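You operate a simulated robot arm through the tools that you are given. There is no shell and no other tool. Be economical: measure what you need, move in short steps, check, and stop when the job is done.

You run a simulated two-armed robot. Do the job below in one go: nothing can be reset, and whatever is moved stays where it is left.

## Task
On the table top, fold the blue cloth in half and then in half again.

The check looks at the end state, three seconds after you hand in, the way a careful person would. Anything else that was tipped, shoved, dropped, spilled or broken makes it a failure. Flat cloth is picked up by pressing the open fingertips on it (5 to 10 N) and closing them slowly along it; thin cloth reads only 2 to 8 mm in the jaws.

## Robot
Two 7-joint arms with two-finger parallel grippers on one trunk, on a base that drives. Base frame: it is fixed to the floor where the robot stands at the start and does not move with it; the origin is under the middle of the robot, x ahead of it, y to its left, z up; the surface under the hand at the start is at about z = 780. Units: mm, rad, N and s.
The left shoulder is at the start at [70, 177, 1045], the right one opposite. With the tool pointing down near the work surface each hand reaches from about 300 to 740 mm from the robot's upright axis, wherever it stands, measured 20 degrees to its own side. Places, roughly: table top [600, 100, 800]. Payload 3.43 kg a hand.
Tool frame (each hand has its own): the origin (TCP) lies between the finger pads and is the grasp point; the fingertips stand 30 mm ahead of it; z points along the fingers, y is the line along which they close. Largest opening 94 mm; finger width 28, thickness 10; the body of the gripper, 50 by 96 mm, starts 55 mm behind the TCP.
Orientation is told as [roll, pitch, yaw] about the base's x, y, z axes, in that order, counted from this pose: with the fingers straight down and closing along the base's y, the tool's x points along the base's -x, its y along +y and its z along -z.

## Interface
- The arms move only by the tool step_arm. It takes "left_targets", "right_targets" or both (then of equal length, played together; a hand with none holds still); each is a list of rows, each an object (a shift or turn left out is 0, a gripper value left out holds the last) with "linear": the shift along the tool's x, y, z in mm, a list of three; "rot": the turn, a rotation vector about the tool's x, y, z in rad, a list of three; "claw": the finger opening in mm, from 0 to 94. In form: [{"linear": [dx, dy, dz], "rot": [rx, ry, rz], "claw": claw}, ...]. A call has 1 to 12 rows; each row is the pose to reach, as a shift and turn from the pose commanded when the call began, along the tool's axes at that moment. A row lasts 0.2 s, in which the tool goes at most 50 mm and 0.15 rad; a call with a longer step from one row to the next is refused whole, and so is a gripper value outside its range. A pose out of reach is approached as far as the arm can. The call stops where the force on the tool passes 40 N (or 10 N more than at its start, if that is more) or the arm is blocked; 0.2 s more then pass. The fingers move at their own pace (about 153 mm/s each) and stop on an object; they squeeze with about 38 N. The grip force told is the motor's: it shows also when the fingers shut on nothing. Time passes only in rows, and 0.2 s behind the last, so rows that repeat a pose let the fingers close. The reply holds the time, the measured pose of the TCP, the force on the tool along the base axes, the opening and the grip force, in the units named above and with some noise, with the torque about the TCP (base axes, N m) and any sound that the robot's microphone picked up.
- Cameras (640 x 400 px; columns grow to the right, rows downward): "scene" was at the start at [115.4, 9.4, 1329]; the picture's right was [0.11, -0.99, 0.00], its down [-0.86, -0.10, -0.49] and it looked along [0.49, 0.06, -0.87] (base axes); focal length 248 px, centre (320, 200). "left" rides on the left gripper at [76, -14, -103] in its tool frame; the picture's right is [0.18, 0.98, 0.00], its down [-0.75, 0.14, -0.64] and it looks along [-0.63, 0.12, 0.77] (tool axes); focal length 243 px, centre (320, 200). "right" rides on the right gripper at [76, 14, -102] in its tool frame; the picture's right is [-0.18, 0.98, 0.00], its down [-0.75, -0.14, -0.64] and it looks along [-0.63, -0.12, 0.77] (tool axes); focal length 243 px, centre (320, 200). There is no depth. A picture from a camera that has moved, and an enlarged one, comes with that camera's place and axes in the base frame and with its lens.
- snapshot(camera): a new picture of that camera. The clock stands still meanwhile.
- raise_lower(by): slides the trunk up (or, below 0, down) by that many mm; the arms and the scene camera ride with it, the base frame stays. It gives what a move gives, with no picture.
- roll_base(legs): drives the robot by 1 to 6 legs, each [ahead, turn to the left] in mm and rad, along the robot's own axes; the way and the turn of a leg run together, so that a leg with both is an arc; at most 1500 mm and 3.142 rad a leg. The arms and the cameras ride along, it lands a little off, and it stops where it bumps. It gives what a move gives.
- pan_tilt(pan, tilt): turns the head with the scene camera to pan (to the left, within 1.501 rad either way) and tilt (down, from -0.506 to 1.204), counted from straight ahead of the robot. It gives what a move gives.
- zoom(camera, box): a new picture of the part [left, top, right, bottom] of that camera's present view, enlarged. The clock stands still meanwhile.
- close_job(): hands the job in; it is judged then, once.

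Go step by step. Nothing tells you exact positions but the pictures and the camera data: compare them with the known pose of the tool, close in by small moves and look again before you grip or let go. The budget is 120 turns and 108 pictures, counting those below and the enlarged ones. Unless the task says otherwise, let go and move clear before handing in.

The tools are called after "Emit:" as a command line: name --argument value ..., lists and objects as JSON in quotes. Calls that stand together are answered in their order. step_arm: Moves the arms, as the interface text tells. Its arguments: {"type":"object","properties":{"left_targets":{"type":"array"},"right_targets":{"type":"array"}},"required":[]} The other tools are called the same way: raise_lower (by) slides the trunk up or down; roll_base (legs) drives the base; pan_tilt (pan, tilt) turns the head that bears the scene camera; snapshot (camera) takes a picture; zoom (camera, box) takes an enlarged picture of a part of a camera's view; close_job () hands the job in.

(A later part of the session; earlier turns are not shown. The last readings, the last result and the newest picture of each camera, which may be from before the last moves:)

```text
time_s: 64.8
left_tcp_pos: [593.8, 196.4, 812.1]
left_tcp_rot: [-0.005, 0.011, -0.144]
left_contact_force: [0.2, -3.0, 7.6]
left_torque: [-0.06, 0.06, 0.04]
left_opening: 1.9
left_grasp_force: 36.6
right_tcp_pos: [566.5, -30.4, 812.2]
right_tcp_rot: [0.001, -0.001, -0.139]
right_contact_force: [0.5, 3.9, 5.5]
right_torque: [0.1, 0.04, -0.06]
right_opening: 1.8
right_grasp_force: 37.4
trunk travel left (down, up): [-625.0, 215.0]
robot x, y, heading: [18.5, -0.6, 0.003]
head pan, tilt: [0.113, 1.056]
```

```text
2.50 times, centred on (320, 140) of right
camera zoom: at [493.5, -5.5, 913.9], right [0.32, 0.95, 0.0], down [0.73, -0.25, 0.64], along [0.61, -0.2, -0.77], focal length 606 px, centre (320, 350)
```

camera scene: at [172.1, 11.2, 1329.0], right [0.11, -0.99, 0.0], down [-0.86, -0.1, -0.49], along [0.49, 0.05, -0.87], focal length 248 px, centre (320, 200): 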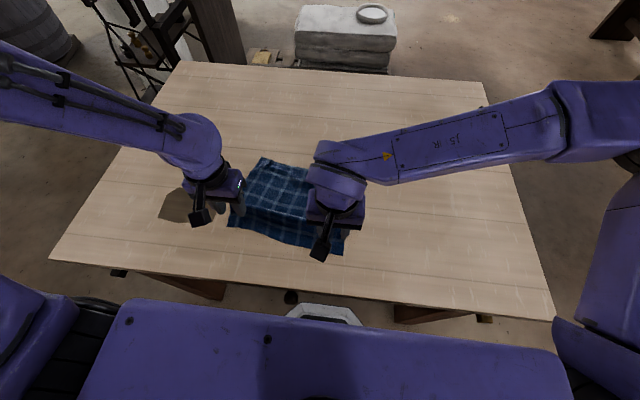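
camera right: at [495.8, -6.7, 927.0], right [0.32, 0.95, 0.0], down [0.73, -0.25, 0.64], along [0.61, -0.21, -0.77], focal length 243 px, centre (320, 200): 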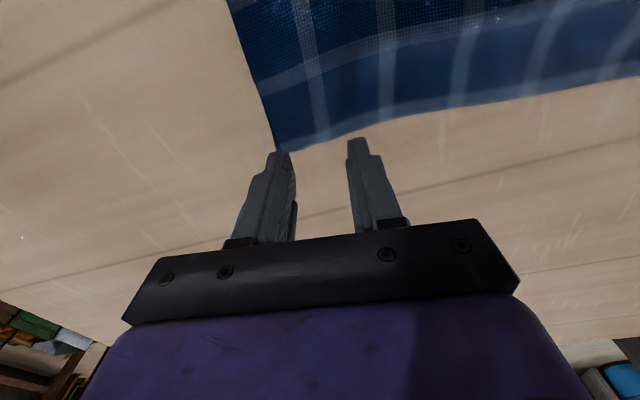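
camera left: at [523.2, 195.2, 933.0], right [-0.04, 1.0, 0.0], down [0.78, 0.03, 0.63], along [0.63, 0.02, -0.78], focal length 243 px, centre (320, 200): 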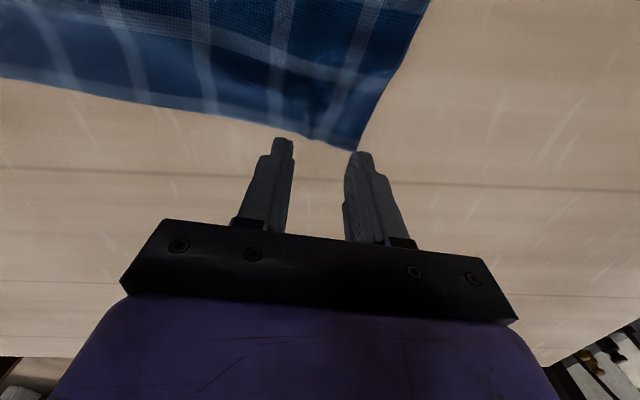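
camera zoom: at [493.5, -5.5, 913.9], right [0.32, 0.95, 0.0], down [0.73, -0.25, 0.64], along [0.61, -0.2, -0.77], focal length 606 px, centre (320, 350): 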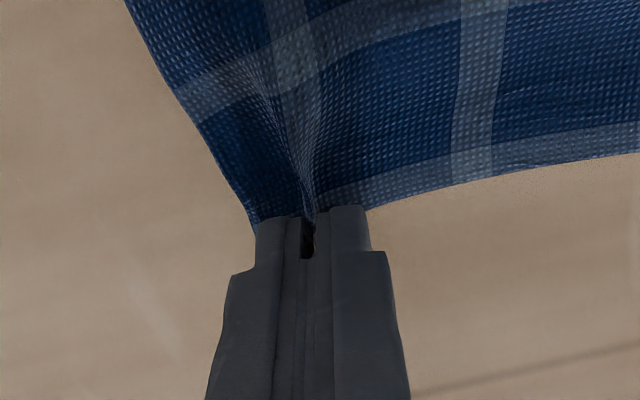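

Both hold the hem with shallow pinches. I'm pulling outward 16 mm to take out the buckle.

Emit:
step_arm --left_targets '[{"linear": [0, 0, -4]}, {"linear": [-6, 0, -6]}, {"linear": [-11, 0, -6]}, {"linear": [-16, 0, -6]}, {"linear": [-16, 0, -6]}]' --right_targets '[{"linear": [0, 0, -4]}, {"linear": [-6, 0, -6]}, {"linear": [-11, 0, -6]}, {"linear": [-16, 0, -6]}, {"linear": [-16, 0, -6]}]'

Emit:
zoom --camera "scene" --box '[190, 110, 390, 260]'

```text
time_s: 66.0
left_tcp_pos: [610.7, 194.2, 816.2]
left_tcp_rot: [-0.01, 0.013, -0.143]
left_contact_force: [-0.7, -3.4, 0.0]
left_torque: [-0.07, 0.02, 0.05]
left_opening: 1.9
left_grasp_force: 36.5
right_tcp_pos: [583.2, -32.1, 816.7]
right_tcp_rot: [-0.001, 0.001, -0.138]
right_contact_force: [0.2, 2.3, -0.1]
right_torque: [0.07, -0.06, -0.05]
right_opening: 1.8
right_grasp_force: 36.7
trunk travel left (down, up): [-625.0, 215.0]
robot x, y, heading: [16.0, -2.6, -0.004]
head pan, tilt: [0.113, 1.056]
```

```text
2.67 times, centred on (290, 185) of scene
camera zoom: at [134.6, 9.3, 1329.0], right [0.11, -0.99, 0.0], down [-0.86, -0.1, -0.49], along [0.49, 0.06, -0.87], focal length 661 px, centre (400, 240)
```

zoom: 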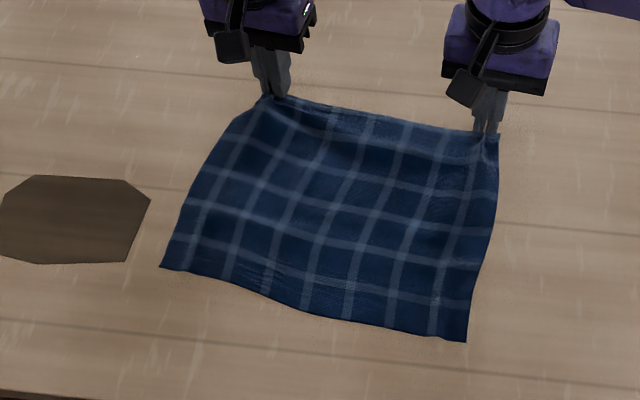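

The sheet is taut and flat; near corners are (390, 264) and (347, −23). Pitching the tools at the near side needs more room, so I'll lift to mid-arc first, then use rolling the base backwards as part of the carry.

Emit:
step_arm --left_targets '[{"linear": [3.8, 1, -27]}, {"linear": [14.9, 2, -52]}, {"linear": [32.7, 3, -74]}, {"linear": [55.8, 4, -88]}, {"linear": [82.6, 6, -92]}, {"linear": [105, 8, -82]}, {"linear": [108, 8, -68]}, {"linear": [108, 8, -68]}]' --right_targets '[{"linear": [3.9, 0, -27]}, {"linear": [15.5, 0, -52]}, {"linear": [33.8, 0, -74]}, {"linear": [57.8, 0, -88]}, {"linear": [85.6, 0, -92]}, {"linear": [112, 0, -82]}, {"linear": [116, 0, -68]}, {"linear": [116, 0, -68]}]'

Emit:
snapshot --camera "scene"

```text
time_s: 67.8
left_tcp_pos: [504.3, 217.4, 885.7]
left_tcp_rot: [-0.007, 0.014, -0.142]
left_contact_force: [-3.1, -13.5, 0.5]
left_torque: [-0.41, 0.06, 0.18]
left_opening: 2.2
left_grasp_force: 37.0
right_tcp_pos: [469.7, -16.1, 886.6]
right_tcp_rot: [0.001, 0.0, -0.14]
right_contact_force: [2.1, 13.4, -0.2]
right_torque: [0.41, -0.08, -0.18]
right_opening: 1.9
right_grasp_force: 36.7
trunk travel left (down, up): [-625.0, 215.0]
robot x, y, heading: [20.1, 2.0, -0.002]
head pan, tilt: [0.113, 1.056]
```

```text
46 pictures are left
camera scene: at [134.0, 9.3, 1329.1], right [0.11, -0.99, 0.0], down [-0.86, -0.1, -0.49], along [0.49, 0.06, -0.87], focal length 248 px, centre (320, 200)
```

scene: 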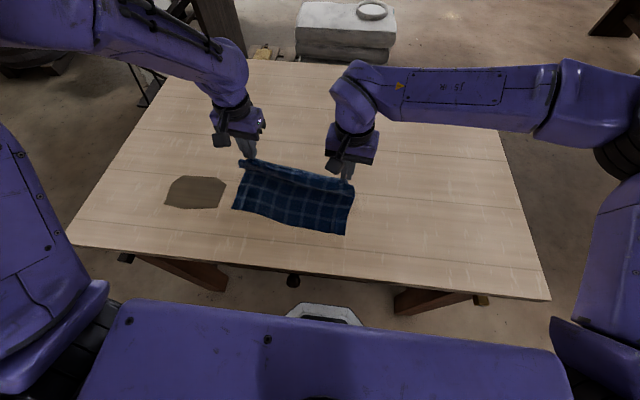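

Lifted well. I'm easing the sideways tension, then rolling back 115 mm with the hem in the air.

Emit:
step_arm --left_targets '[{"linear": [0, -4, 0]}, {"linear": [0, -4, 0]}]' --right_targets '[{"linear": [0, 3, 0]}, {"linear": [0, 3, 0]}]'

Emit:
roll_base --legs '[[-112, 0]]'

Emit:
step_arm --left_targets '[{"linear": [0, 0, 0]}]' --right_targets '[{"linear": [0, 0, 0]}]'

Emit:
snapshot --camera "scene"

```text
time_s: 68.5
left_tcp_pos: [504.4, 214.0, 886.3]
left_tcp_rot: [-0.005, 0.012, -0.143]
left_contact_force: [-1.4, -4.6, 0.2]
left_torque: [-0.13, 0.02, 0.05]
left_opening: 2.0
left_grasp_force: 36.8
right_tcp_pos: [470.4, -12.8, 886.1]
right_tcp_rot: [-0.001, 0.0, -0.142]
right_contact_force: [0.5, 4.8, 0.3]
right_torque: [0.11, -0.02, -0.05]
right_opening: 2.1
right_grasp_force: 36.6
trunk travel left (down, up): [-625.0, 215.0]
robot x, y, heading: [21.3, -0.8, -0.001]
head pan, tilt: [0.113, 1.056]
```

```text
time_s: 69.7
left_tcp_pos: [393.1, 214.4, 885.2]
left_tcp_rot: [-0.005, 0.015, -0.14]
left_contact_force: [-0.3, -3.1, 0.2]
left_torque: [-0.09, 0.01, 0.07]
left_opening: 1.9
left_grasp_force: 36.4
right_tcp_pos: [360.5, -11.2, 885.8]
right_tcp_rot: [0.0, -0.001, -0.138]
right_contact_force: [0.9, 2.9, -0.5]
right_torque: [0.12, 0.0, -0.08]
right_opening: 1.9
right_grasp_force: 36.8
trunk travel left (down, up): [-625.0, 215.0]
robot x, y, heading: [-92.4, 4.2, 0.0]
head pan, tilt: [0.113, 1.056]
```

```text
time_s: 70.0
left_tcp_pos: [392.5, 213.9, 886.0]
left_tcp_rot: [-0.006, 0.015, -0.141]
left_contact_force: [-0.7, -3.3, 0.0]
left_torque: [-0.08, 0.05, 0.06]
left_opening: 2.0
left_grasp_force: 36.7
right_tcp_pos: [360.8, -11.7, 885.7]
right_tcp_rot: [0.001, 0.001, -0.137]
right_contact_force: [0.9, 3.8, 0.2]
right_torque: [0.09, 0.0, -0.08]
right_opening: 1.7
right_grasp_force: 36.7
trunk travel left (down, up): [-625.0, 215.0]
robot x, y, heading: [-94.8, 0.1, -0.002]
head pan, tilt: [0.113, 1.056]
```

```text
45 pictures are left
camera scene: at [24.5, 9.6, 1328.9], right [0.11, -0.99, 0.0], down [-0.86, -0.1, -0.49], along [0.49, 0.06, -0.87], focal length 248 px, centre (320, 200)
```

scene: 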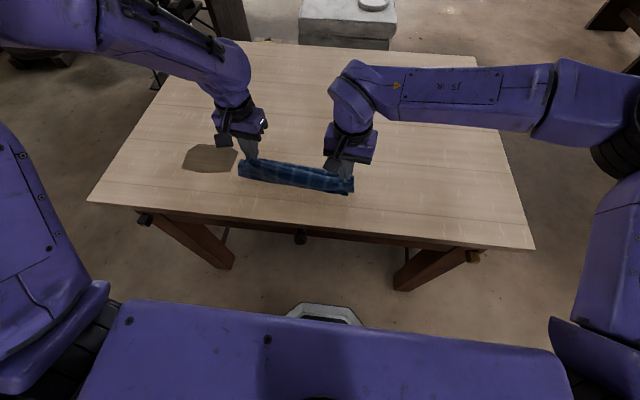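

The hem now hangs above the near edge, about 18 mm too far right. I'm shifting sideways, pitching the tools (fingers forward), and lowering to just above the table.

Emit:
step_arm --left_targets '[{"linear": [2, 9, 4], "rot": [0, -0.14, 0]}, {"linear": [4, 18.3, 12], "rot": [0, -0.28, 0]}, {"linear": [6.2, 18.3, 22], "rot": [0, -0.42, 0]}, {"linear": [6.2, 18.3, 34], "rot": [0, -0.56, 0]}, {"linear": [6.2, 18.3, 46], "rot": [0, -0.7, 0]}, {"linear": [6.2, 18.3, 46], "rot": [0, -0.7, 0]}]' --right_targets '[{"linear": [-1, 9, 4], "rot": [0, -0.14, 0]}, {"linear": [-2.5, 17.5, 12], "rot": [0, -0.28, 0]}, {"linear": [-2.5, 17.5, 22], "rot": [0, -0.42, 0]}, {"linear": [-2.5, 17.5, 34], "rot": [0, -0.56, 0]}, {"linear": [-2.5, 17.5, 46], "rot": [0, -0.7, 0]}, {"linear": [-2.5, 17.5, 46], "rot": [0, -0.7, 0]}]'

Emit:
zoom --camera "scene" --box '[220, 130, 380, 230]'

Emit:
snapshot --camera "left"

Emit:
snapshot --camera "right"

```text
time_s: 71.5
left_tcp_pos: [388.9, 232.0, 842.0]
left_tcp_rot: [-0.007, -0.685, -0.136]
left_contact_force: [-0.5, -2.5, 0.0]
left_torque: [-0.09, -0.02, -0.04]
left_opening: 1.7
left_grasp_force: 36.5
right_tcp_pos: [365.8, 5.9, 838.6]
right_tcp_rot: [0.002, -0.701, -0.137]
right_contact_force: [-0.1, 3.6, 0.7]
right_torque: [0.15, 0.01, 0.03]
right_opening: 2.0
right_grasp_force: 36.4
trunk travel left (down, up): [-625.0, 215.0]
robot x, y, heading: [-94.7, -2.5, 0.001]
head pan, tilt: [0.113, 1.056]
```

```text
4.00 times, centred on (300, 180) of scene
camera zoom: at [23.1, 8.7, 1329.1], right [0.11, -0.99, 0.0], down [-0.86, -0.1, -0.49], along [0.49, 0.06, -0.87], focal length 992 px, centre (400, 280)
```

zoom: 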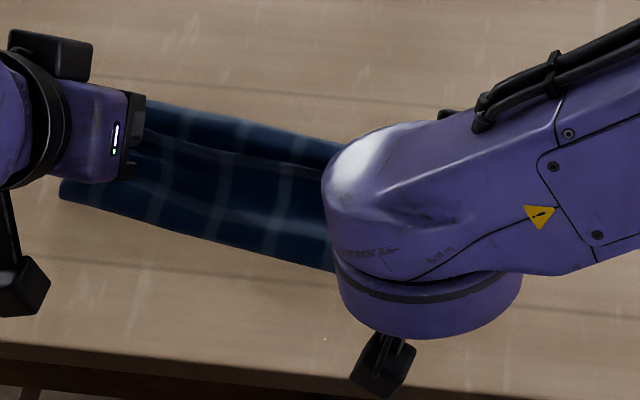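

```text
43 pictures are left
camera left: at [264.3, 234.7, 873.7], right [0.0, 0.99, -0.12], down [0.2, 0.12, 0.97], along [0.98, -0.02, -0.19], focal length 243 px, centre (320, 200)
```

left: 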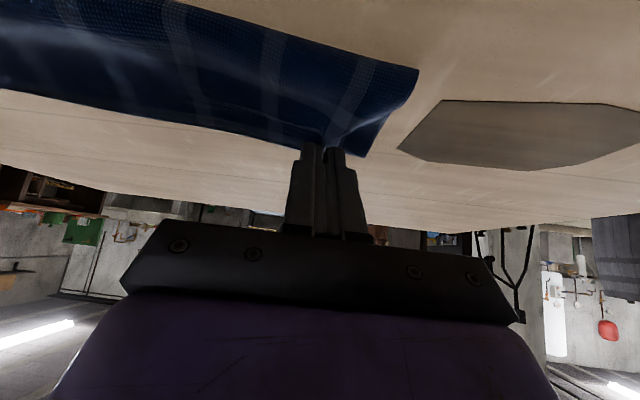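

```text
42 pictures are left
camera right: at [244.1, 36.5, 868.4], right [0.27, 0.95, 0.12], down [0.14, -0.16, 0.98], along [0.95, -0.25, -0.18], focal length 243 px, centre (320, 200)
```

right: 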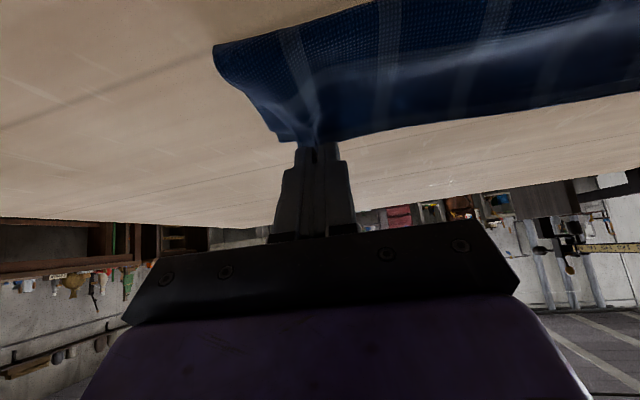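

The lower layer's near edge appears at about x 370 on the left and 325 on the right, so the hem must come further towards me. I'm moving it there and lowering, then re-checking.

Emit:
step_arm --left_targets '[{"linear": [8, 1, 1]}, {"linear": [16, 2, 2]}, {"linear": [23.8, 2, 3.5]}, {"linear": [23.8, 2, 3.5]}]' --right_targets '[{"linear": [10, -1, -2]}, {"linear": [20, -2, -4]}, {"linear": [31.1, -2, -6.5]}, {"linear": [31.1, -2, -6.5]}]'

Emit:
snapshot --camera "left"

Emit:
snapshot --camera "right"

```text
time_s: 72.5
left_tcp_pos: [373.4, 236.9, 822.4]
left_tcp_rot: [-0.01, -0.686, -0.137]
left_contact_force: [-1.8, -7.5, -0.3]
left_torque: [-0.24, 0.0, -0.08]
left_opening: 1.9
left_grasp_force: 36.4
right_tcp_pos: [336.9, 7.1, 824.4]
right_tcp_rot: [0.002, -0.7, -0.138]
right_contact_force: [2.1, 8.0, -0.1]
right_torque: [0.26, -0.01, 0.06]
right_opening: 1.9
right_grasp_force: 36.9
trunk travel left (down, up): [-625.0, 215.0]
robot x, y, heading: [-94.1, -1.7, 0.001]
head pan, tilt: [0.113, 1.056]
```

```text
41 pictures are left
camera left: at [248.5, 239.6, 854.4], right [0.0, 0.99, -0.12], down [0.2, 0.12, 0.97], along [0.98, -0.02, -0.19], focal length 243 px, centre (320, 200)
```

left: 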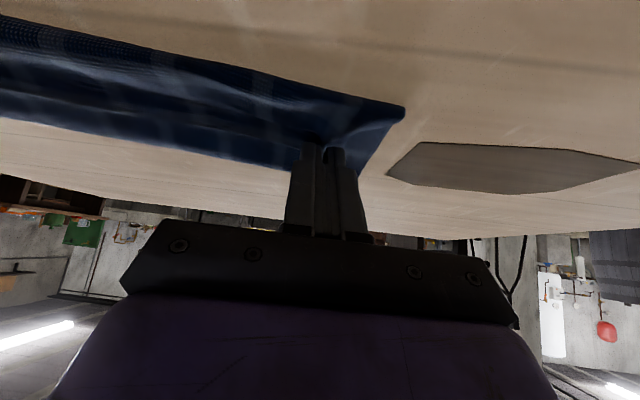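

```text
40 pictures are left
camera right: at [216.3, 38.6, 854.4], right [0.27, 0.95, 0.12], down [0.14, -0.16, 0.98], along [0.95, -0.25, -0.18], focal length 243 px, centre (320, 200)
```

right: 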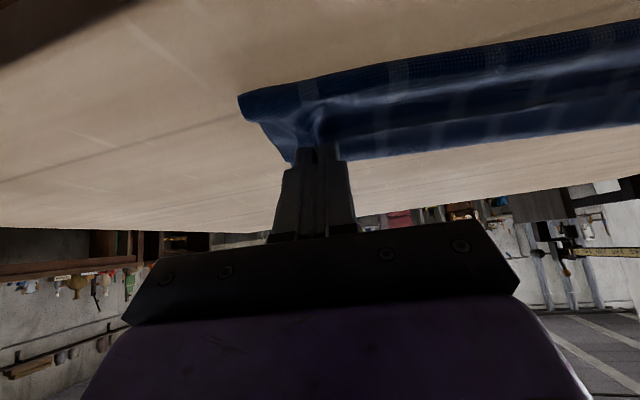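

What I see moving with the hands is the cloth's bulge under the pinch. The lower edge should still be at about x 386 and 352, so I'm setting the hem down there.

Emit:
step_arm --left_targets '[{"linear": [-4, -1, 7]}, {"linear": [-7.7, -2, 14]}, {"linear": [-7.7, -2, 15.7]}, {"linear": [-7.7, -2, 15.7]}]' --right_targets '[{"linear": [-4, 1, 8]}, {"linear": [-8, 2, 16]}, {"linear": [-8, 2, 18.5]}, {"linear": [-8, 2, 18.5]}]'

Emit:
zoom --camera "scene" --box '[220, 130, 380, 230]'

Emit:
zoom --camera "right" --box '[200, 70, 440, 220]'

```text
time_s: 73.5
left_tcp_pos: [387.1, 234.1, 815.8]
left_tcp_rot: [-0.01, -0.685, -0.137]
left_contact_force: [-0.8, -4.6, 0.7]
left_torque: [-0.14, 0.04, -0.05]
left_opening: 1.9
left_grasp_force: 36.8
right_tcp_pos: [355.2, 7.4, 815.6]
right_tcp_rot: [0.003, -0.701, -0.139]
right_contact_force: [-0.6, 4.2, 6.1]
right_torque: [0.12, 0.01, 0.02]
right_opening: 1.8
right_grasp_force: 36.2
trunk travel left (down, up): [-625.0, 215.0]
robot x, y, heading: [-93.9, -1.2, 0.003]
head pan, tilt: [0.113, 1.056]
```

```text
4.00 times, centred on (300, 180) of scene
camera zoom: at [22.4, 9.5, 1329.2], right [0.11, -0.99, 0.0], down [-0.86, -0.1, -0.49], along [0.49, 0.06, -0.87], focal length 992 px, centre (400, 280)
```

zoom: 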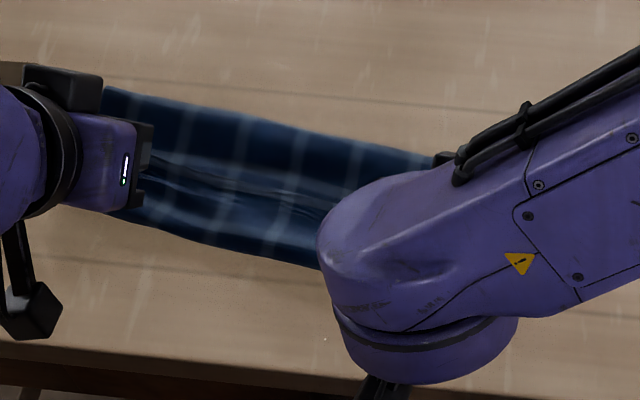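

```text
2.67 times, centred on (320, 145) of right
camera zoom: at [233.8, 37.6, 845.5], right [0.27, 0.95, 0.12], down [0.14, -0.16, 0.98], along [0.95, -0.25, -0.18], focal length 647 px, centre (320, 347)
```

zoom: 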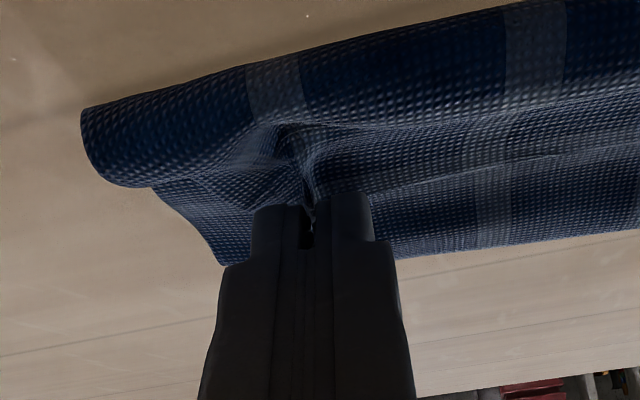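

A stiff loop forms beyond the near edge, and the fold line sits only about 77 mm from that edge because my carry was too taut. I'm raising the hem back over the intended fold line to let the lower layer flatten.

Emit:
step_arm --left_targets '[{"linear": [-27.5, 0, -9.7]}, {"linear": [-62.7, 0, -13]}, {"linear": [-98.6, 0, -9.3]}, {"linear": [-128, 0, 2]}, {"linear": [-147, 0, 11]}, {"linear": [-147, 0, 11]}]' --right_targets '[{"linear": [-27.5, 0, -9.7]}, {"linear": [-62.7, 0, -13]}, {"linear": [-98.6, 0, -9.3]}, {"linear": [-128, 0, 2]}, {"linear": [-147, 0, 11]}, {"linear": [-147, 0, 11]}]'

Emit:
snapshot --camera "scene"

```text
time_s: 74.8
left_tcp_pos: [506.3, 217.6, 898.6]
left_tcp_rot: [-0.011, -0.687, -0.134]
left_contact_force: [-0.6, -4.0, -0.8]
left_torque: [-0.14, 0.02, -0.04]
left_opening: 1.7
left_grasp_force: 36.6
right_tcp_pos: [471.9, -9.2, 901.5]
right_tcp_rot: [0.0, -0.7, -0.139]
right_contact_force: [1.2, 5.2, 0.5]
right_torque: [0.1, 0.0, 0.05]
right_opening: 1.6
right_grasp_force: 36.7
trunk travel left (down, up): [-625.0, 215.0]
robot x, y, heading: [-91.7, 0.7, 0.002]
head pan, tilt: [0.113, 1.056]
```

```text
37 pictures are left
camera scene: at [22.6, 9.6, 1329.1], right [0.12, -0.99, 0.0], down [-0.86, -0.1, -0.49], along [0.49, 0.06, -0.87], focal length 248 px, centre (320, 200)
```

scene: 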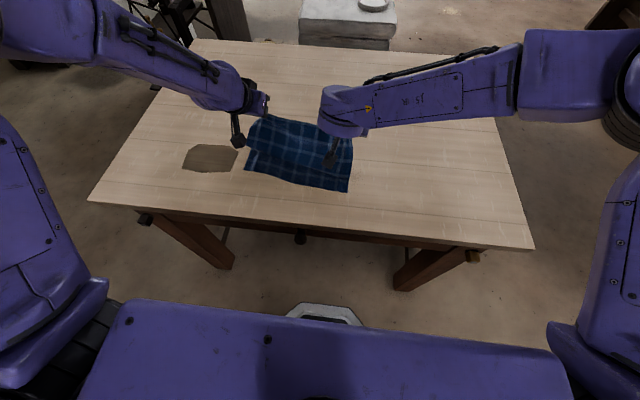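

The lower layer is flat again, with its near edge at about x 393 left and 363 right. I'm now laying the hem down steeply with slack, pitched further, so the loop's front ends just inside the near edge.

Emit:
step_arm --left_targets '[{"linear": [18.9, 1, 10.3], "rot": [0, -0.06, 0]}, {"linear": [40.9, 2, 18.1], "rot": [0, -0.12, 0]}, {"linear": [64.4, 3, 24.5], "rot": [0, -0.18, 0]}, {"linear": [84.8, 5, 27.2], "rot": [0, -0.25, 0]}, {"linear": [94.8, 5, 26.7], "rot": [0, -0.31, 0]}, {"linear": [94.8, 5, 26.7], "rot": [0, -0.31, 0]}]' --right_targets '[{"linear": [18.9, 1, 10.3], "rot": [0, -0.06, 0]}, {"linear": [40.9, 2, 18.1], "rot": [0, -0.12, 0]}, {"linear": [62, 3, 26], "rot": [0, -0.18, 0]}, {"linear": [80.1, 5, 31], "rot": [0, -0.25, 0]}, {"linear": [87.6, 5, 35.2], "rot": [0, -0.3, 0]}, {"linear": [87.6, 5, 35.2], "rot": [0, -0.3, 0]}]'

Emit:
zoom --camera "scene" --box '[220, 100, 380, 200]'

Emit:
snapshot --camera "right"

Emit:
snapshot --camera "left"

```text
time_s: 76.2
left_tcp_pos: [453.4, 228.9, 819.7]
left_tcp_rot: [-0.012, -0.998, -0.131]
left_contact_force: [-0.8, -3.8, -0.9]
left_torque: [-0.1, -0.01, -0.06]
left_opening: 1.9
left_grasp_force: 36.6
right_tcp_pos: [431.4, 1.6, 818.2]
right_tcp_rot: [0.0, -0.999, -0.138]
right_contact_force: [0.5, 3.9, -0.1]
right_torque: [0.13, -0.01, 0.08]
right_opening: 2.0
right_grasp_force: 36.7
trunk travel left (down, up): [-625.0, 215.0]
robot x, y, heading: [-91.1, -2.6, -0.001]
head pan, tilt: [0.113, 1.056]
```

```text
4.00 times, centred on (300, 150) of scene
camera zoom: at [23.2, 9.5, 1329.1], right [0.11, -0.99, 0.0], down [-0.86, -0.1, -0.49], along [0.49, 0.06, -0.87], focal length 992 px, centre (400, 400)
```

zoom: 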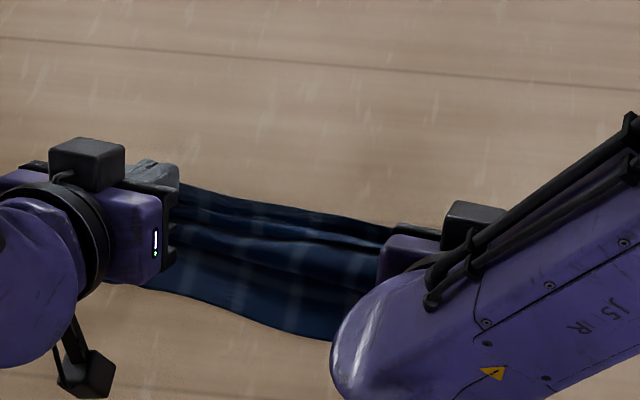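

```text
35 pictures are left
camera right: at [306.9, 32.7, 809.1], right [0.23, 0.96, 0.16], down [-0.15, -0.12, 0.98], along [0.96, -0.25, 0.12], focal length 243 px, centre (320, 200)
```

right: 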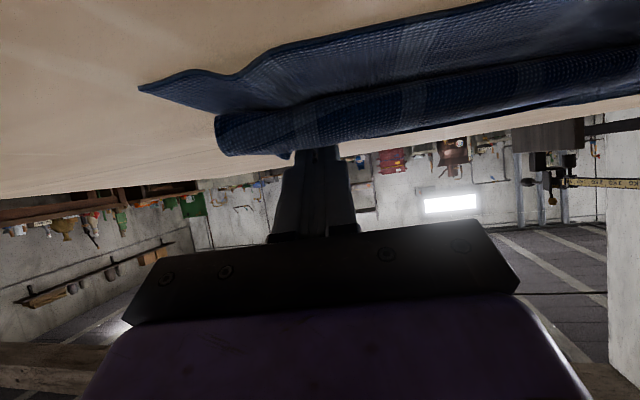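

```text
34 pictures are left
camera left: at [324.6, 232.0, 811.5], right [0.04, 0.99, -0.16], down [-0.11, 0.16, 0.98], along [0.99, -0.02, 0.11], focal length 243 px, centre (320, 200)
```

left: 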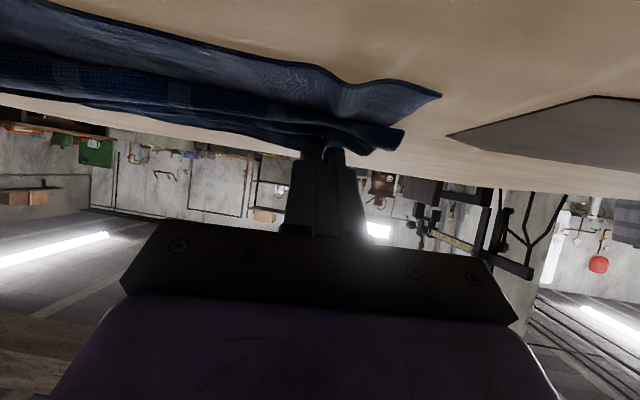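

The lower edge lies flat and visible, with the loop sitting about 15 mm inside it and the fold line at about x 490. I'm releasing slowly so the hem can spring open, then withdrawing back and up.

Emit:
step_arm --left_targets '[{"linear": [0, 0, 0], "claw": 6}, {"linear": [0, 0, 0], "claw": 12}, {"linear": [0, 0, 0], "claw": 24}, {"linear": [0, 0, -10]}, {"linear": [0, 0, -25]}, {"linear": [-10, 0, -50]}, {"linear": [-30, 10, -80]}, {"linear": [-60, 30, -90]}]' --right_targets '[{"linear": [0, 0, 0], "claw": 6}, {"linear": [0, 0, 0], "claw": 12}, {"linear": [0, 0, 0], "claw": 24}, {"linear": [0, 0, -10]}, {"linear": [0, 0, -25]}, {"linear": [-10, 0, -50]}, {"linear": [-30, -10, -80]}, {"linear": [-60, -30, -90]}]'

Emit:
zoom --camera "scene" --box '[220, 110, 380, 210]'

```text
time_s: 78.0
left_tcp_pos: [413.5, 264.7, 918.6]
left_tcp_rot: [-0.013, -0.995, -0.132]
left_contact_force: [-0.4, -0.3, 0.0]
left_torque: [0.0, 0.0, -0.01]
left_opening: 24.1
left_grasp_force: 0.0
right_tcp_pos: [382.3, -22.7, 916.1]
right_tcp_rot: [0.002, -0.999, -0.139]
right_contact_force: [-0.4, -0.7, -0.6]
right_torque: [0.04, 0.0, 0.03]
right_opening: 23.8
right_grasp_force: 0.0
trunk travel left (down, up): [-625.0, 215.0]
robot x, y, heading: [-91.2, 0.4, 0.004]
head pan, tilt: [0.113, 1.056]
```

```text
4.00 times, centred on (300, 160) of scene
camera zoom: at [22.9, 8.9, 1329.0], right [0.11, -0.99, 0.0], down [-0.86, -0.1, -0.49], along [0.49, 0.06, -0.87], focal length 992 px, centre (400, 360)
```

zoom: 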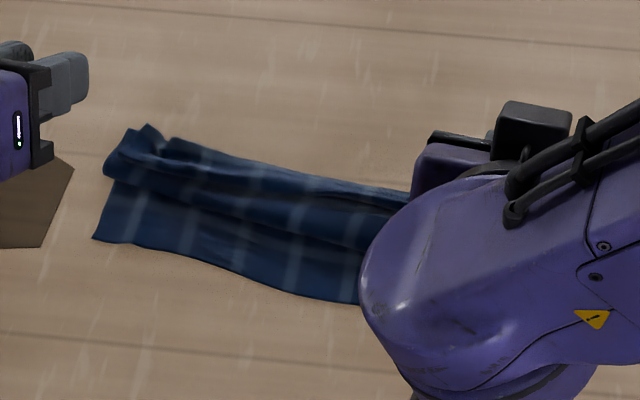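

The hem stayed folded back as a flap pointing away from me, with puckers standing at its corners. I'll drive forward again and regrip those corners with the fingers pitched back towards me, giving the hem over 100° of turn this time.

Emit:
roll_base --legs '[[150, 0]]'

Emit:
step_arm --left_targets '[{"linear": [0, 2, 0], "rot": [0, 0.15, 0]}, {"linear": [3, 4, -5], "rot": [0, 0.3, 0]}, {"linear": [6, 6, -10], "rot": [0, 0.45, 0]}, {"linear": [9, 8, -15], "rot": [0, 0.6, 0]}, {"linear": [12, 10, -20], "rot": [0, 0.75, 0]}, {"linear": [15, 10, -26], "rot": [0, 0.9, 0]}, {"linear": [18, 10, -32], "rot": [0, 1.05, 0]}, {"linear": [22, 10, -40], "rot": [0, 1.2, 0]}, {"linear": [27, 10, -48], "rot": [0, 1.35, 0]}, {"linear": [32, 10, -56], "rot": [0, 1.5, 0]}, {"linear": [38, 10, -62], "rot": [0, 1.65, 0]}, {"linear": [42, 10, -66], "rot": [0, 1.8, 0]}]' --right_targets '[{"linear": [0, -6, 0], "rot": [0, 0.15, 0]}, {"linear": [3, -12, -5], "rot": [0, 0.3, 0]}, {"linear": [6, -18, -10], "rot": [0, 0.45, 0]}, {"linear": [9, -24, -15], "rot": [0, 0.6, 0]}, {"linear": [12, -30, -20], "rot": [0, 0.75, 0]}, {"linear": [15, -36, -26], "rot": [0, 0.9, 0]}, {"linear": [18, -40, -32], "rot": [0, 1.05, 0]}, {"linear": [22, -40, -40], "rot": [0, 1.2, 0]}, {"linear": [27, -40, -48], "rot": [0, 1.35, 0]}, {"linear": [32, -40, -56], "rot": [0, 1.5, 0]}, {"linear": [38, -40, -62], "rot": [0, 1.65, 0]}, {"linear": [42, -40, -66], "rot": [0, 1.8, 0]}]'

Emit:
zoom --camera "scene" --box '[200, 150, 400, 275]'

```text
time_s: 79.4
left_tcp_pos: [564.1, 265.8, 918.0]
left_tcp_rot: [-0.012, -0.995, -0.13]
left_contact_force: [-0.3, -0.5, 1.2]
left_torque: [0.01, 0.0, 0.01]
left_opening: 24.0
left_grasp_force: 0.1
right_tcp_pos: [532.3, -22.7, 917.0]
right_tcp_rot: [-0.001, -0.999, -0.139]
right_contact_force: [0.6, -0.5, 0.3]
right_torque: [-0.01, 0.01, 0.03]
right_opening: 23.6
right_grasp_force: 0.1
trunk travel left (down, up): [-625.0, 215.0]
robot x, y, heading: [59.3, 3.0, -0.004]
head pan, tilt: [0.113, 1.056]
```

```text
time_s: 82.0
left_tcp_pos: [490.8, 285.0, 919.0]
left_tcp_rot: [-0.008, 0.807, -0.148]
left_contact_force: [0.6, -0.3, 0.3]
left_torque: [-0.01, 0.04, 0.01]
left_opening: 23.9
left_grasp_force: 0.1
right_tcp_pos: [450.2, -51.8, 919.0]
right_tcp_rot: [-0.001, 0.806, -0.137]
right_contact_force: [0.7, 0.0, 0.4]
right_torque: [-0.02, 0.04, -0.03]
right_opening: 24.0
right_grasp_force: 0.1
trunk travel left (down, up): [-625.0, 215.0]
robot x, y, heading: [56.7, 0.1, -0.002]
head pan, tilt: [0.113, 1.056]
```

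```text
3.20 times, centred on (300, 212) of scene
camera zoom: at [175.2, 9.5, 1328.9], right [0.11, -0.99, 0.0], down [-0.87, -0.1, -0.49], along [0.49, 0.06, -0.87], focal length 794 px, centre (384, 160)
```

zoom: 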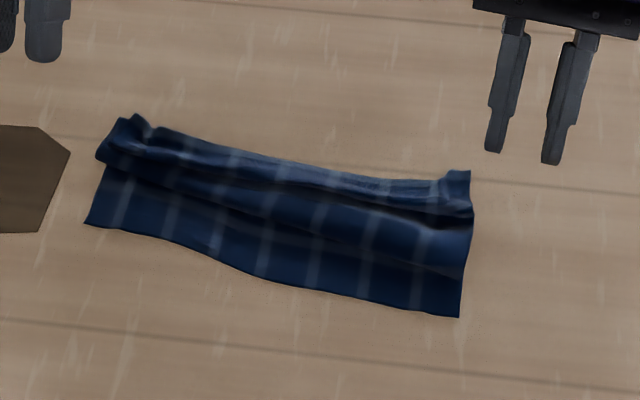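

The picture is clear: hem corners are at about (493, 251) and (473, −19), with puckers standing near (488, 234) and (464, −2). I'm moving the tilted fingers just above those.

Emit:
step_arm --left_targets '[{"linear": [-4, -25, 3], "claw": 36}, {"linear": [-9, -49.7, 6]}, {"linear": [-30, -49.7, 22]}, {"linear": [-52, -49.7, 37]}, {"linear": [-71.4, -49.7, 51.2]}, {"linear": [-71.4, -49.7, 51.2]}]' --right_targets '[{"linear": [-7, 26, -2], "claw": 36}, {"linear": [-14, 53, -4]}, {"linear": [-35, 53, 13]}, {"linear": [-56, 53, 30]}, {"linear": [-75.9, 53, 46.6]}, {"linear": [-75.9, 53, 46.6]}]'

Emit:
zoom --camera "left" --box '[200, 60, 440, 230]'

Emit:
zoom --camera "right" --box '[200, 60, 440, 230]'

```text
time_s: 83.4
left_tcp_pos: [492.1, 233.9, 832.0]
left_tcp_rot: [-0.01, 0.804, -0.148]
left_contact_force: [0.0, 0.0, -0.2]
left_torque: [0.01, 0.03, 0.01]
left_opening: 36.2
left_grasp_force: 0.1
right_tcp_pos: [475.5, -1.1, 831.8]
right_tcp_rot: [0.001, 0.799, -0.14]
right_contact_force: [0.6, 0.6, -0.4]
right_torque: [0.0, -0.02, 0.0]
right_opening: 36.0
right_grasp_force: 0.0
trunk travel left (down, up): [-625.0, 215.0]
robot x, y, heading: [58.3, -1.2, -0.003]
head pan, tilt: [0.113, 1.056]
```

```text
2.35 times, centred on (320, 145) of left
camera zoom: at [512.1, 216.1, 959.0], right [0.01, 0.99, 0.13], down [1.0, 0.0, -0.1], along [-0.1, 0.13, -0.99], focal length 571 px, centre (320, 329)
```

zoom: 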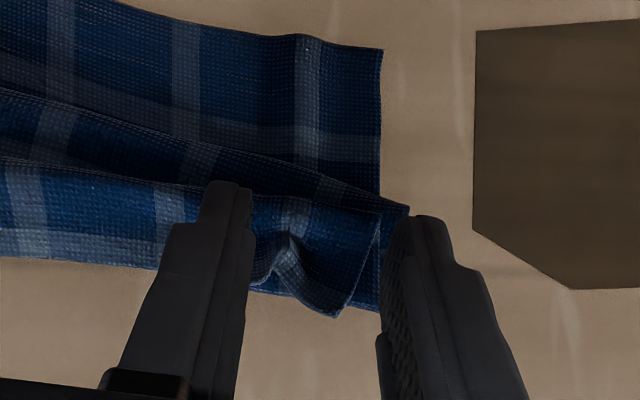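

```text
2.35 times, centred on (320, 145) of right
camera zoom: at [498.1, 10.1, 958.2], right [0.26, 0.96, -0.13], down [0.96, -0.28, -0.09], along [-0.13, -0.1, -0.99], focal length 571 px, centre (320, 329)
```

zoom: 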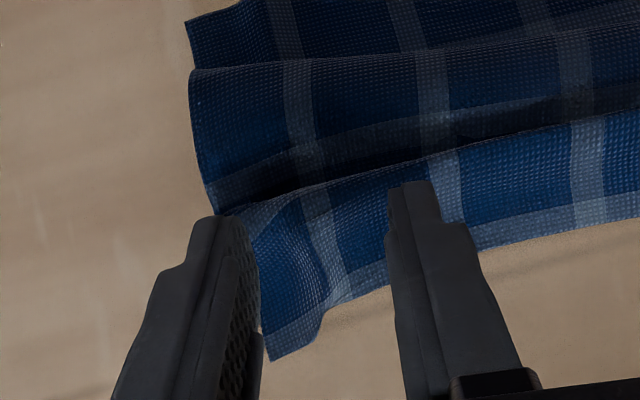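

The flap's hem corners and puckers lie between the fingers. I'm shifting the left by 8 mm, lowering lightly without pressing, and closing.

Emit:
step_arm --left_targets '[{"linear": [-4, -8, 4]}, {"linear": [-7, -8, 7]}, {"linear": [-9.8, -8, 9.4]}, {"linear": [-9.8, -8, 9.4], "claw": 30}, {"linear": [-9.8, -8, 9.4], "claw": 24}, {"linear": [-9.8, -8, 9.4], "claw": 18}, {"linear": [-9.8, -8, 9.4], "claw": 12}, {"linear": [-9.8, -8, 9.4], "claw": 6}, {"linear": [-9.8, -8, 9.4], "claw": 0}, {"linear": [-9.8, -8, 9.4], "claw": 0}]' --right_targets '[{"linear": [-4, 2, 4]}, {"linear": [-8, 2, 7]}, {"linear": [-10.5, 2, 10]}, {"linear": [-10.5, 2, 10], "claw": 30}, {"linear": [-10.5, 2, 10], "claw": 24}, {"linear": [-10.5, 2, 10], "claw": 18}, {"linear": [-10.5, 2, 10], "claw": 12}, {"linear": [-10.5, 2, 10], "claw": 6}, {"linear": [-10.5, 2, 10], "claw": 0}, {"linear": [-10.5, 2, 10], "claw": 0}]'

```text
time_s: 85.6
left_tcp_pos: [492.4, 226.2, 818.2]
left_tcp_rot: [-0.01, 0.805, -0.147]
left_contact_force: [0.1, -0.1, 0.4]
left_torque: [-0.04, -0.03, 0.01]
left_opening: 0.1
left_grasp_force: 35.4
right_tcp_pos: [477.5, 0.2, 816.9]
right_tcp_rot: [0.0, 0.802, -0.139]
right_contact_force: [-0.7, 0.4, 0.0]
right_torque: [0.02, -0.01, 0.02]
right_opening: 1.9
right_grasp_force: 37.1
trunk travel left (down, up): [-625.0, 215.0]
robot x, y, heading: [55.0, 0.4, -0.001]
head pan, tilt: [0.113, 1.056]
```

The right has a single layer (1.9 mm), but the left missed. I'm reopening the left and pressing a few millimetres lower.

Emit:
step_arm --left_targets '[{"linear": [2, 0, -2], "claw": 36}, {"linear": [2, 0, -2], "claw": 36}, {"linear": [-1.5, 0, 1.4]}, {"linear": [-2.5, 0, 2.4]}, {"linear": [-3.3, 0, 3.1]}, {"linear": [-3.3, 0, 3.1]}]'

Emit:
zoom --camera "left" --box '[200, 60, 440, 230]'

```text
time_s: 87.0
left_tcp_pos: [492.2, 227.7, 814.3]
left_tcp_rot: [-0.01, 0.803, -0.149]
left_contact_force: [-0.7, 0.0, 10.8]
left_torque: [0.27, 0.12, -0.02]
left_opening: 36.0
left_grasp_force: 0.2
right_tcp_pos: [475.1, 1.6, 817.4]
right_tcp_rot: [0.001, 0.798, -0.136]
right_contact_force: [0.0, -0.7, -0.8]
right_torque: [0.04, -0.01, 0.01]
right_opening: 1.6
right_grasp_force: 36.4
trunk travel left (down, up): [-625.0, 215.0]
robot x, y, heading: [59.2, -1.9, -0.001]
head pan, tilt: [0.113, 1.056]
```

```text
2.35 times, centred on (320, 145) of left
camera zoom: at [510.7, 208.9, 942.1], right [0.01, 0.99, 0.13], down [1.0, 0.0, -0.1], along [-0.1, 0.13, -0.99], focal length 571 px, centre (320, 329)
```

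zoom: 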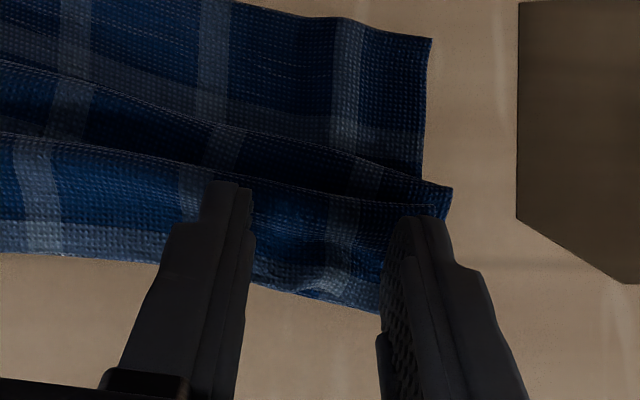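

Contact is at 11 N with the flap between both fingers. I'm closing slowly.

Emit:
step_arm --left_targets '[{"linear": [0.2, 0, -0.2], "claw": 32}, {"linear": [0.2, 0, -0.2], "claw": 27}, {"linear": [0.2, 0, -0.2], "claw": 22}, {"linear": [0.2, 0, -0.2], "claw": 17}, {"linear": [0.2, 0, -0.2], "claw": 12}, {"linear": [0.2, 0, -0.2], "claw": 7}, {"linear": [0.2, 0, -0.2], "claw": 3}, {"linear": [0.2, 0, -0.2], "claw": 0}, {"linear": [0.2, 0, -0.2], "claw": 0}]'

Emit:
zoom --camera "left" --box '[200, 60, 440, 230]'

```text
time_s: 89.0
left_tcp_pos: [492.7, 226.0, 814.7]
left_tcp_rot: [-0.008, 0.803, -0.148]
left_contact_force: [0.2, 1.4, 11.8]
left_torque: [0.13, 0.1, -0.02]
left_opening: 1.6
left_grasp_force: 36.6
right_tcp_pos: [475.1, 1.0, 816.8]
right_tcp_rot: [0.002, 0.798, -0.138]
right_contact_force: [0.3, 0.0, 0.6]
right_torque: [0.02, 0.01, 0.01]
right_opening: 2.0
right_grasp_force: 36.4
trunk travel left (down, up): [-625.0, 215.0]
robot x, y, heading: [52.1, 1.8, -0.003]
head pan, tilt: [0.113, 1.056]
```

```text
2.35 times, centred on (320, 145) of left
camera zoom: at [510.7, 208.9, 941.8], right [0.01, 0.99, 0.13], down [1.0, 0.0, -0.1], along [-0.1, 0.13, -0.99], focal length 571 px, centre (320, 329)
```

zoom: 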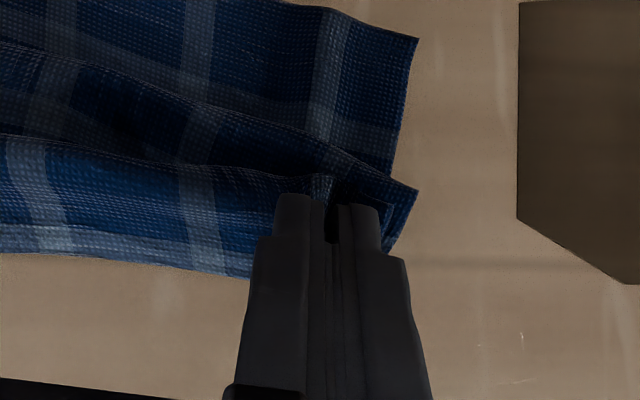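

Both hold single layers of the hem. I'm lifting and swinging it out beyond the fold line while turning the tools upright, then rolling back 150 mm with slack.

Emit:
step_arm --left_targets '[{"linear": [17.9, 0, -17.4], "rot": [0, -0.1, 0]}, {"linear": [28.9, 0, -42], "rot": [0, -0.25, 0]}, {"linear": [29.3, 0, -70.3], "rot": [0, -0.4, 0]}, {"linear": [15.4, 0, -91.7], "rot": [0, -0.55, 0]}, {"linear": [-4.2, 0, -104.7], "rot": [0, -0.68, 0]}, {"linear": [-19.7, 0, -109.2], "rot": [0, -0.8, 0]}, {"linear": [-19.7, 0, -109.2], "rot": [0, -0.8, 0]}]' --right_targets '[{"linear": [17.9, 0, -17.4], "rot": [0, -0.1, 0]}, {"linear": [28.9, 0, -42], "rot": [0, -0.25, 0]}, {"linear": [29.3, 0, -70.3], "rot": [0, -0.4, 0]}, {"linear": [15.4, 0, -91.7], "rot": [0, -0.55, 0]}, {"linear": [-4.2, 0, -104.7], "rot": [0, -0.68, 0]}, {"linear": [-19.7, 0, -109.2], "rot": [0, -0.8, 0]}, {"linear": [-19.7, 0, -109.2], "rot": [0, -0.8, 0]}]'

Emit:
snapshot --camera "scene"

```text
time_s: 90.6
left_tcp_pos: [583.6, 214.3, 874.5]
left_tcp_rot: [-0.006, 0.004, -0.144]
left_contact_force: [-0.3, 0.9, -0.9]
left_torque: [-0.03, 0.01, -0.05]
left_opening: 1.7
left_grasp_force: 36.1
right_tcp_pos: [567.7, -12.7, 878.1]
right_tcp_rot: [0.001, -0.001, -0.138]
right_contact_force: [0.2, 1.5, 0.2]
right_torque: [0.0, 0.0, 0.04]
right_opening: 1.7
right_grasp_force: 36.6
trunk travel left (down, up): [-625.0, 215.0]
robot x, y, heading: [58.7, -1.8, 0.002]
head pan, tilt: [0.113, 1.056]
```

```text
27 pictures are left
camera scene: at [173.6, 9.6, 1329.0], right [0.11, -0.99, 0.0], down [-0.86, -0.1, -0.49], along [0.49, 0.06, -0.87], focal length 248 px, centre (320, 200)
```

scene: 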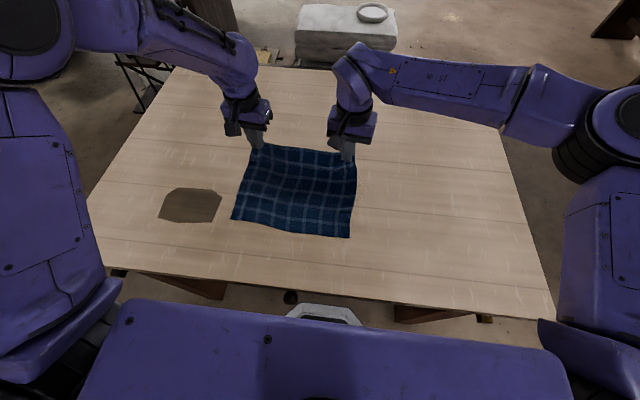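

The sheet swung open cleanly, with the near edge now at about x 406 left and 391 right. I'm rolling back 150 mm so the held hem comes over the near half with slack.

Emit:
roll_base --legs '[[-150, 0]]'

Emit:
snapshot --camera "scene"

```text
time_s: 92.0
left_tcp_pos: [434.6, 211.3, 875.1]
left_tcp_rot: [-0.008, 0.004, -0.144]
left_contact_force: [-0.5, -0.3, -0.2]
left_torque: [-0.01, -0.01, -0.04]
left_opening: 1.3
left_grasp_force: 37.0
right_tcp_pos: [418.5, -14.5, 878.1]
right_tcp_rot: [0.0, -0.001, -0.142]
right_contact_force: [-0.2, 0.8, 0.5]
right_torque: [0.03, 0.01, 0.04]
right_opening: 1.9
right_grasp_force: 36.2
trunk travel left (down, up): [-625.0, 215.0]
robot x, y, heading: [-91.4, 1.9, -0.001]
head pan, tilt: [0.113, 1.056]
```

```text
26 pictures are left
camera scene: at [24.1, 9.4, 1329.0], right [0.11, -0.99, 0.0], down [-0.86, -0.1, -0.49], along [0.49, 0.05, -0.87], focal length 248 px, centre (320, 200)
```

scene: 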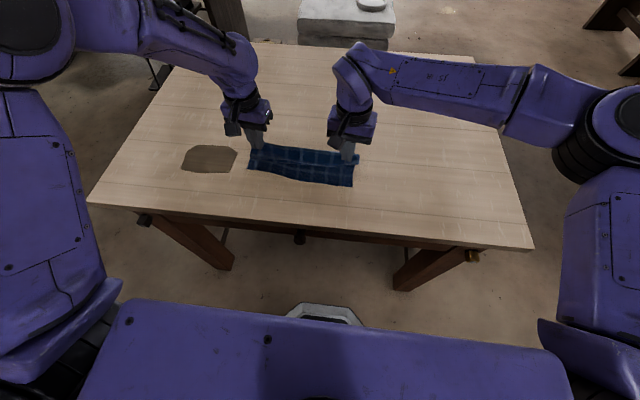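

The slack fold is centred, with the lower near edge at about x 408 left and 385 right. I'm pitching the tools forward and laying the hem down just inside that edge.

Emit:
step_arm --left_targets '[{"linear": [3, 1, 2], "rot": [0, -0.14, 0]}, {"linear": [6, 2, 8], "rot": [0, -0.28, 0]}, {"linear": [10, 3, 18], "rot": [0, -0.42, 0]}, {"linear": [14, 4, 28], "rot": [0, -0.56, 0]}, {"linear": [18, 5, 40], "rot": [0, -0.7, 0]}, {"linear": [21, 6, 50], "rot": [0, -0.85, 0]}, {"linear": [23, 6, 57], "rot": [0, -1.0, 0]}, {"linear": [23, 6, 58], "rot": [0, -1.0, 0]}]' --right_targets '[{"linear": [4, 1, 2], "rot": [0, -0.14, 0]}, {"linear": [8, 2, 9], "rot": [0, -0.28, 0]}, {"linear": [12, 3, 20], "rot": [0, -0.42, 0]}, {"linear": [16, 4, 31], "rot": [0, -0.56, 0]}, {"linear": [21, 5, 43], "rot": [0, -0.7, 0]}, {"linear": [25, 5, 53], "rot": [0, -0.85, 0]}, {"linear": [27, 5, 60], "rot": [0, -1.0, 0]}, {"linear": [27, 5, 61], "rot": [0, -1.0, 0]}]'

Emit:
zoom --camera "scene" --box '[220, 110, 380, 210]'

Emit:
snapshot --camera "right"

Emit:
snapshot --camera "left"

```text
time_s: 93.8
left_tcp_pos: [410.9, 219.4, 817.0]
left_tcp_rot: [-0.01, -0.996, -0.137]
left_contact_force: [0.2, -1.6, -0.4]
left_torque: [0.01, 0.01, -0.03]
left_opening: 1.4
left_grasp_force: 36.8
right_tcp_pos: [393.6, -6.7, 817.8]
right_tcp_rot: [0.001, -1.0, -0.143]
right_contact_force: [0.0, 0.4, 0.1]
right_torque: [0.02, 0.01, 0.03]
right_opening: 1.9
right_grasp_force: 36.6
trunk travel left (down, up): [-625.0, 215.0]
robot x, y, heading: [-90.1, -5.1, -0.003]
head pan, tilt: [0.113, 1.056]
```

```text
4.00 times, centred on (300, 160) of scene
camera zoom: at [24.0, 8.5, 1329.1], right [0.11, -0.99, 0.0], down [-0.86, -0.1, -0.49], along [0.49, 0.06, -0.87], focal length 992 px, centre (400, 360)
```

zoom: 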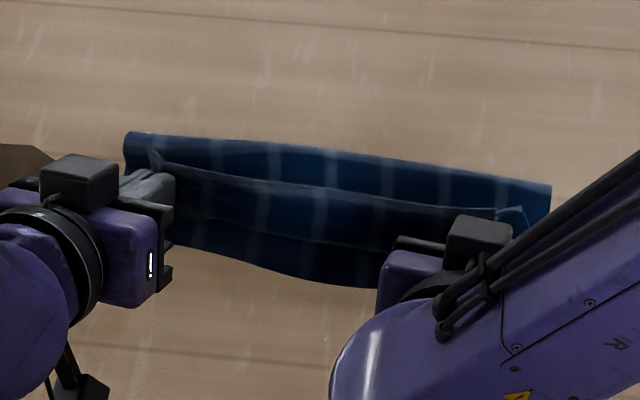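

```text
24 pictures are left
camera right: at [269.1, 25.8, 809.0], right [0.24, 0.96, 0.16], down [-0.15, -0.12, 0.98], along [0.96, -0.26, 0.12], focal length 243 px, centre (320, 200)
```

right: 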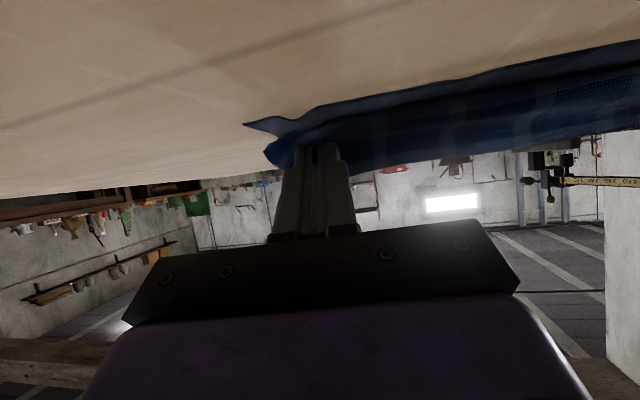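

```text
23 pictures are left
camera left: at [283.2, 223.1, 810.7], right [0.04, 0.99, -0.16], down [-0.11, 0.16, 0.98], along [0.99, -0.03, 0.11], focal length 243 px, centre (320, 200)
```

left: 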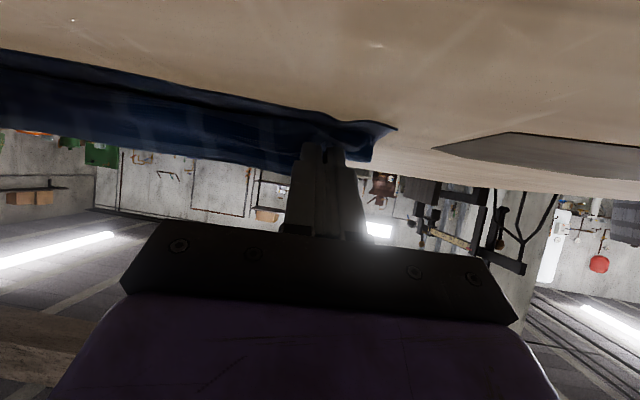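

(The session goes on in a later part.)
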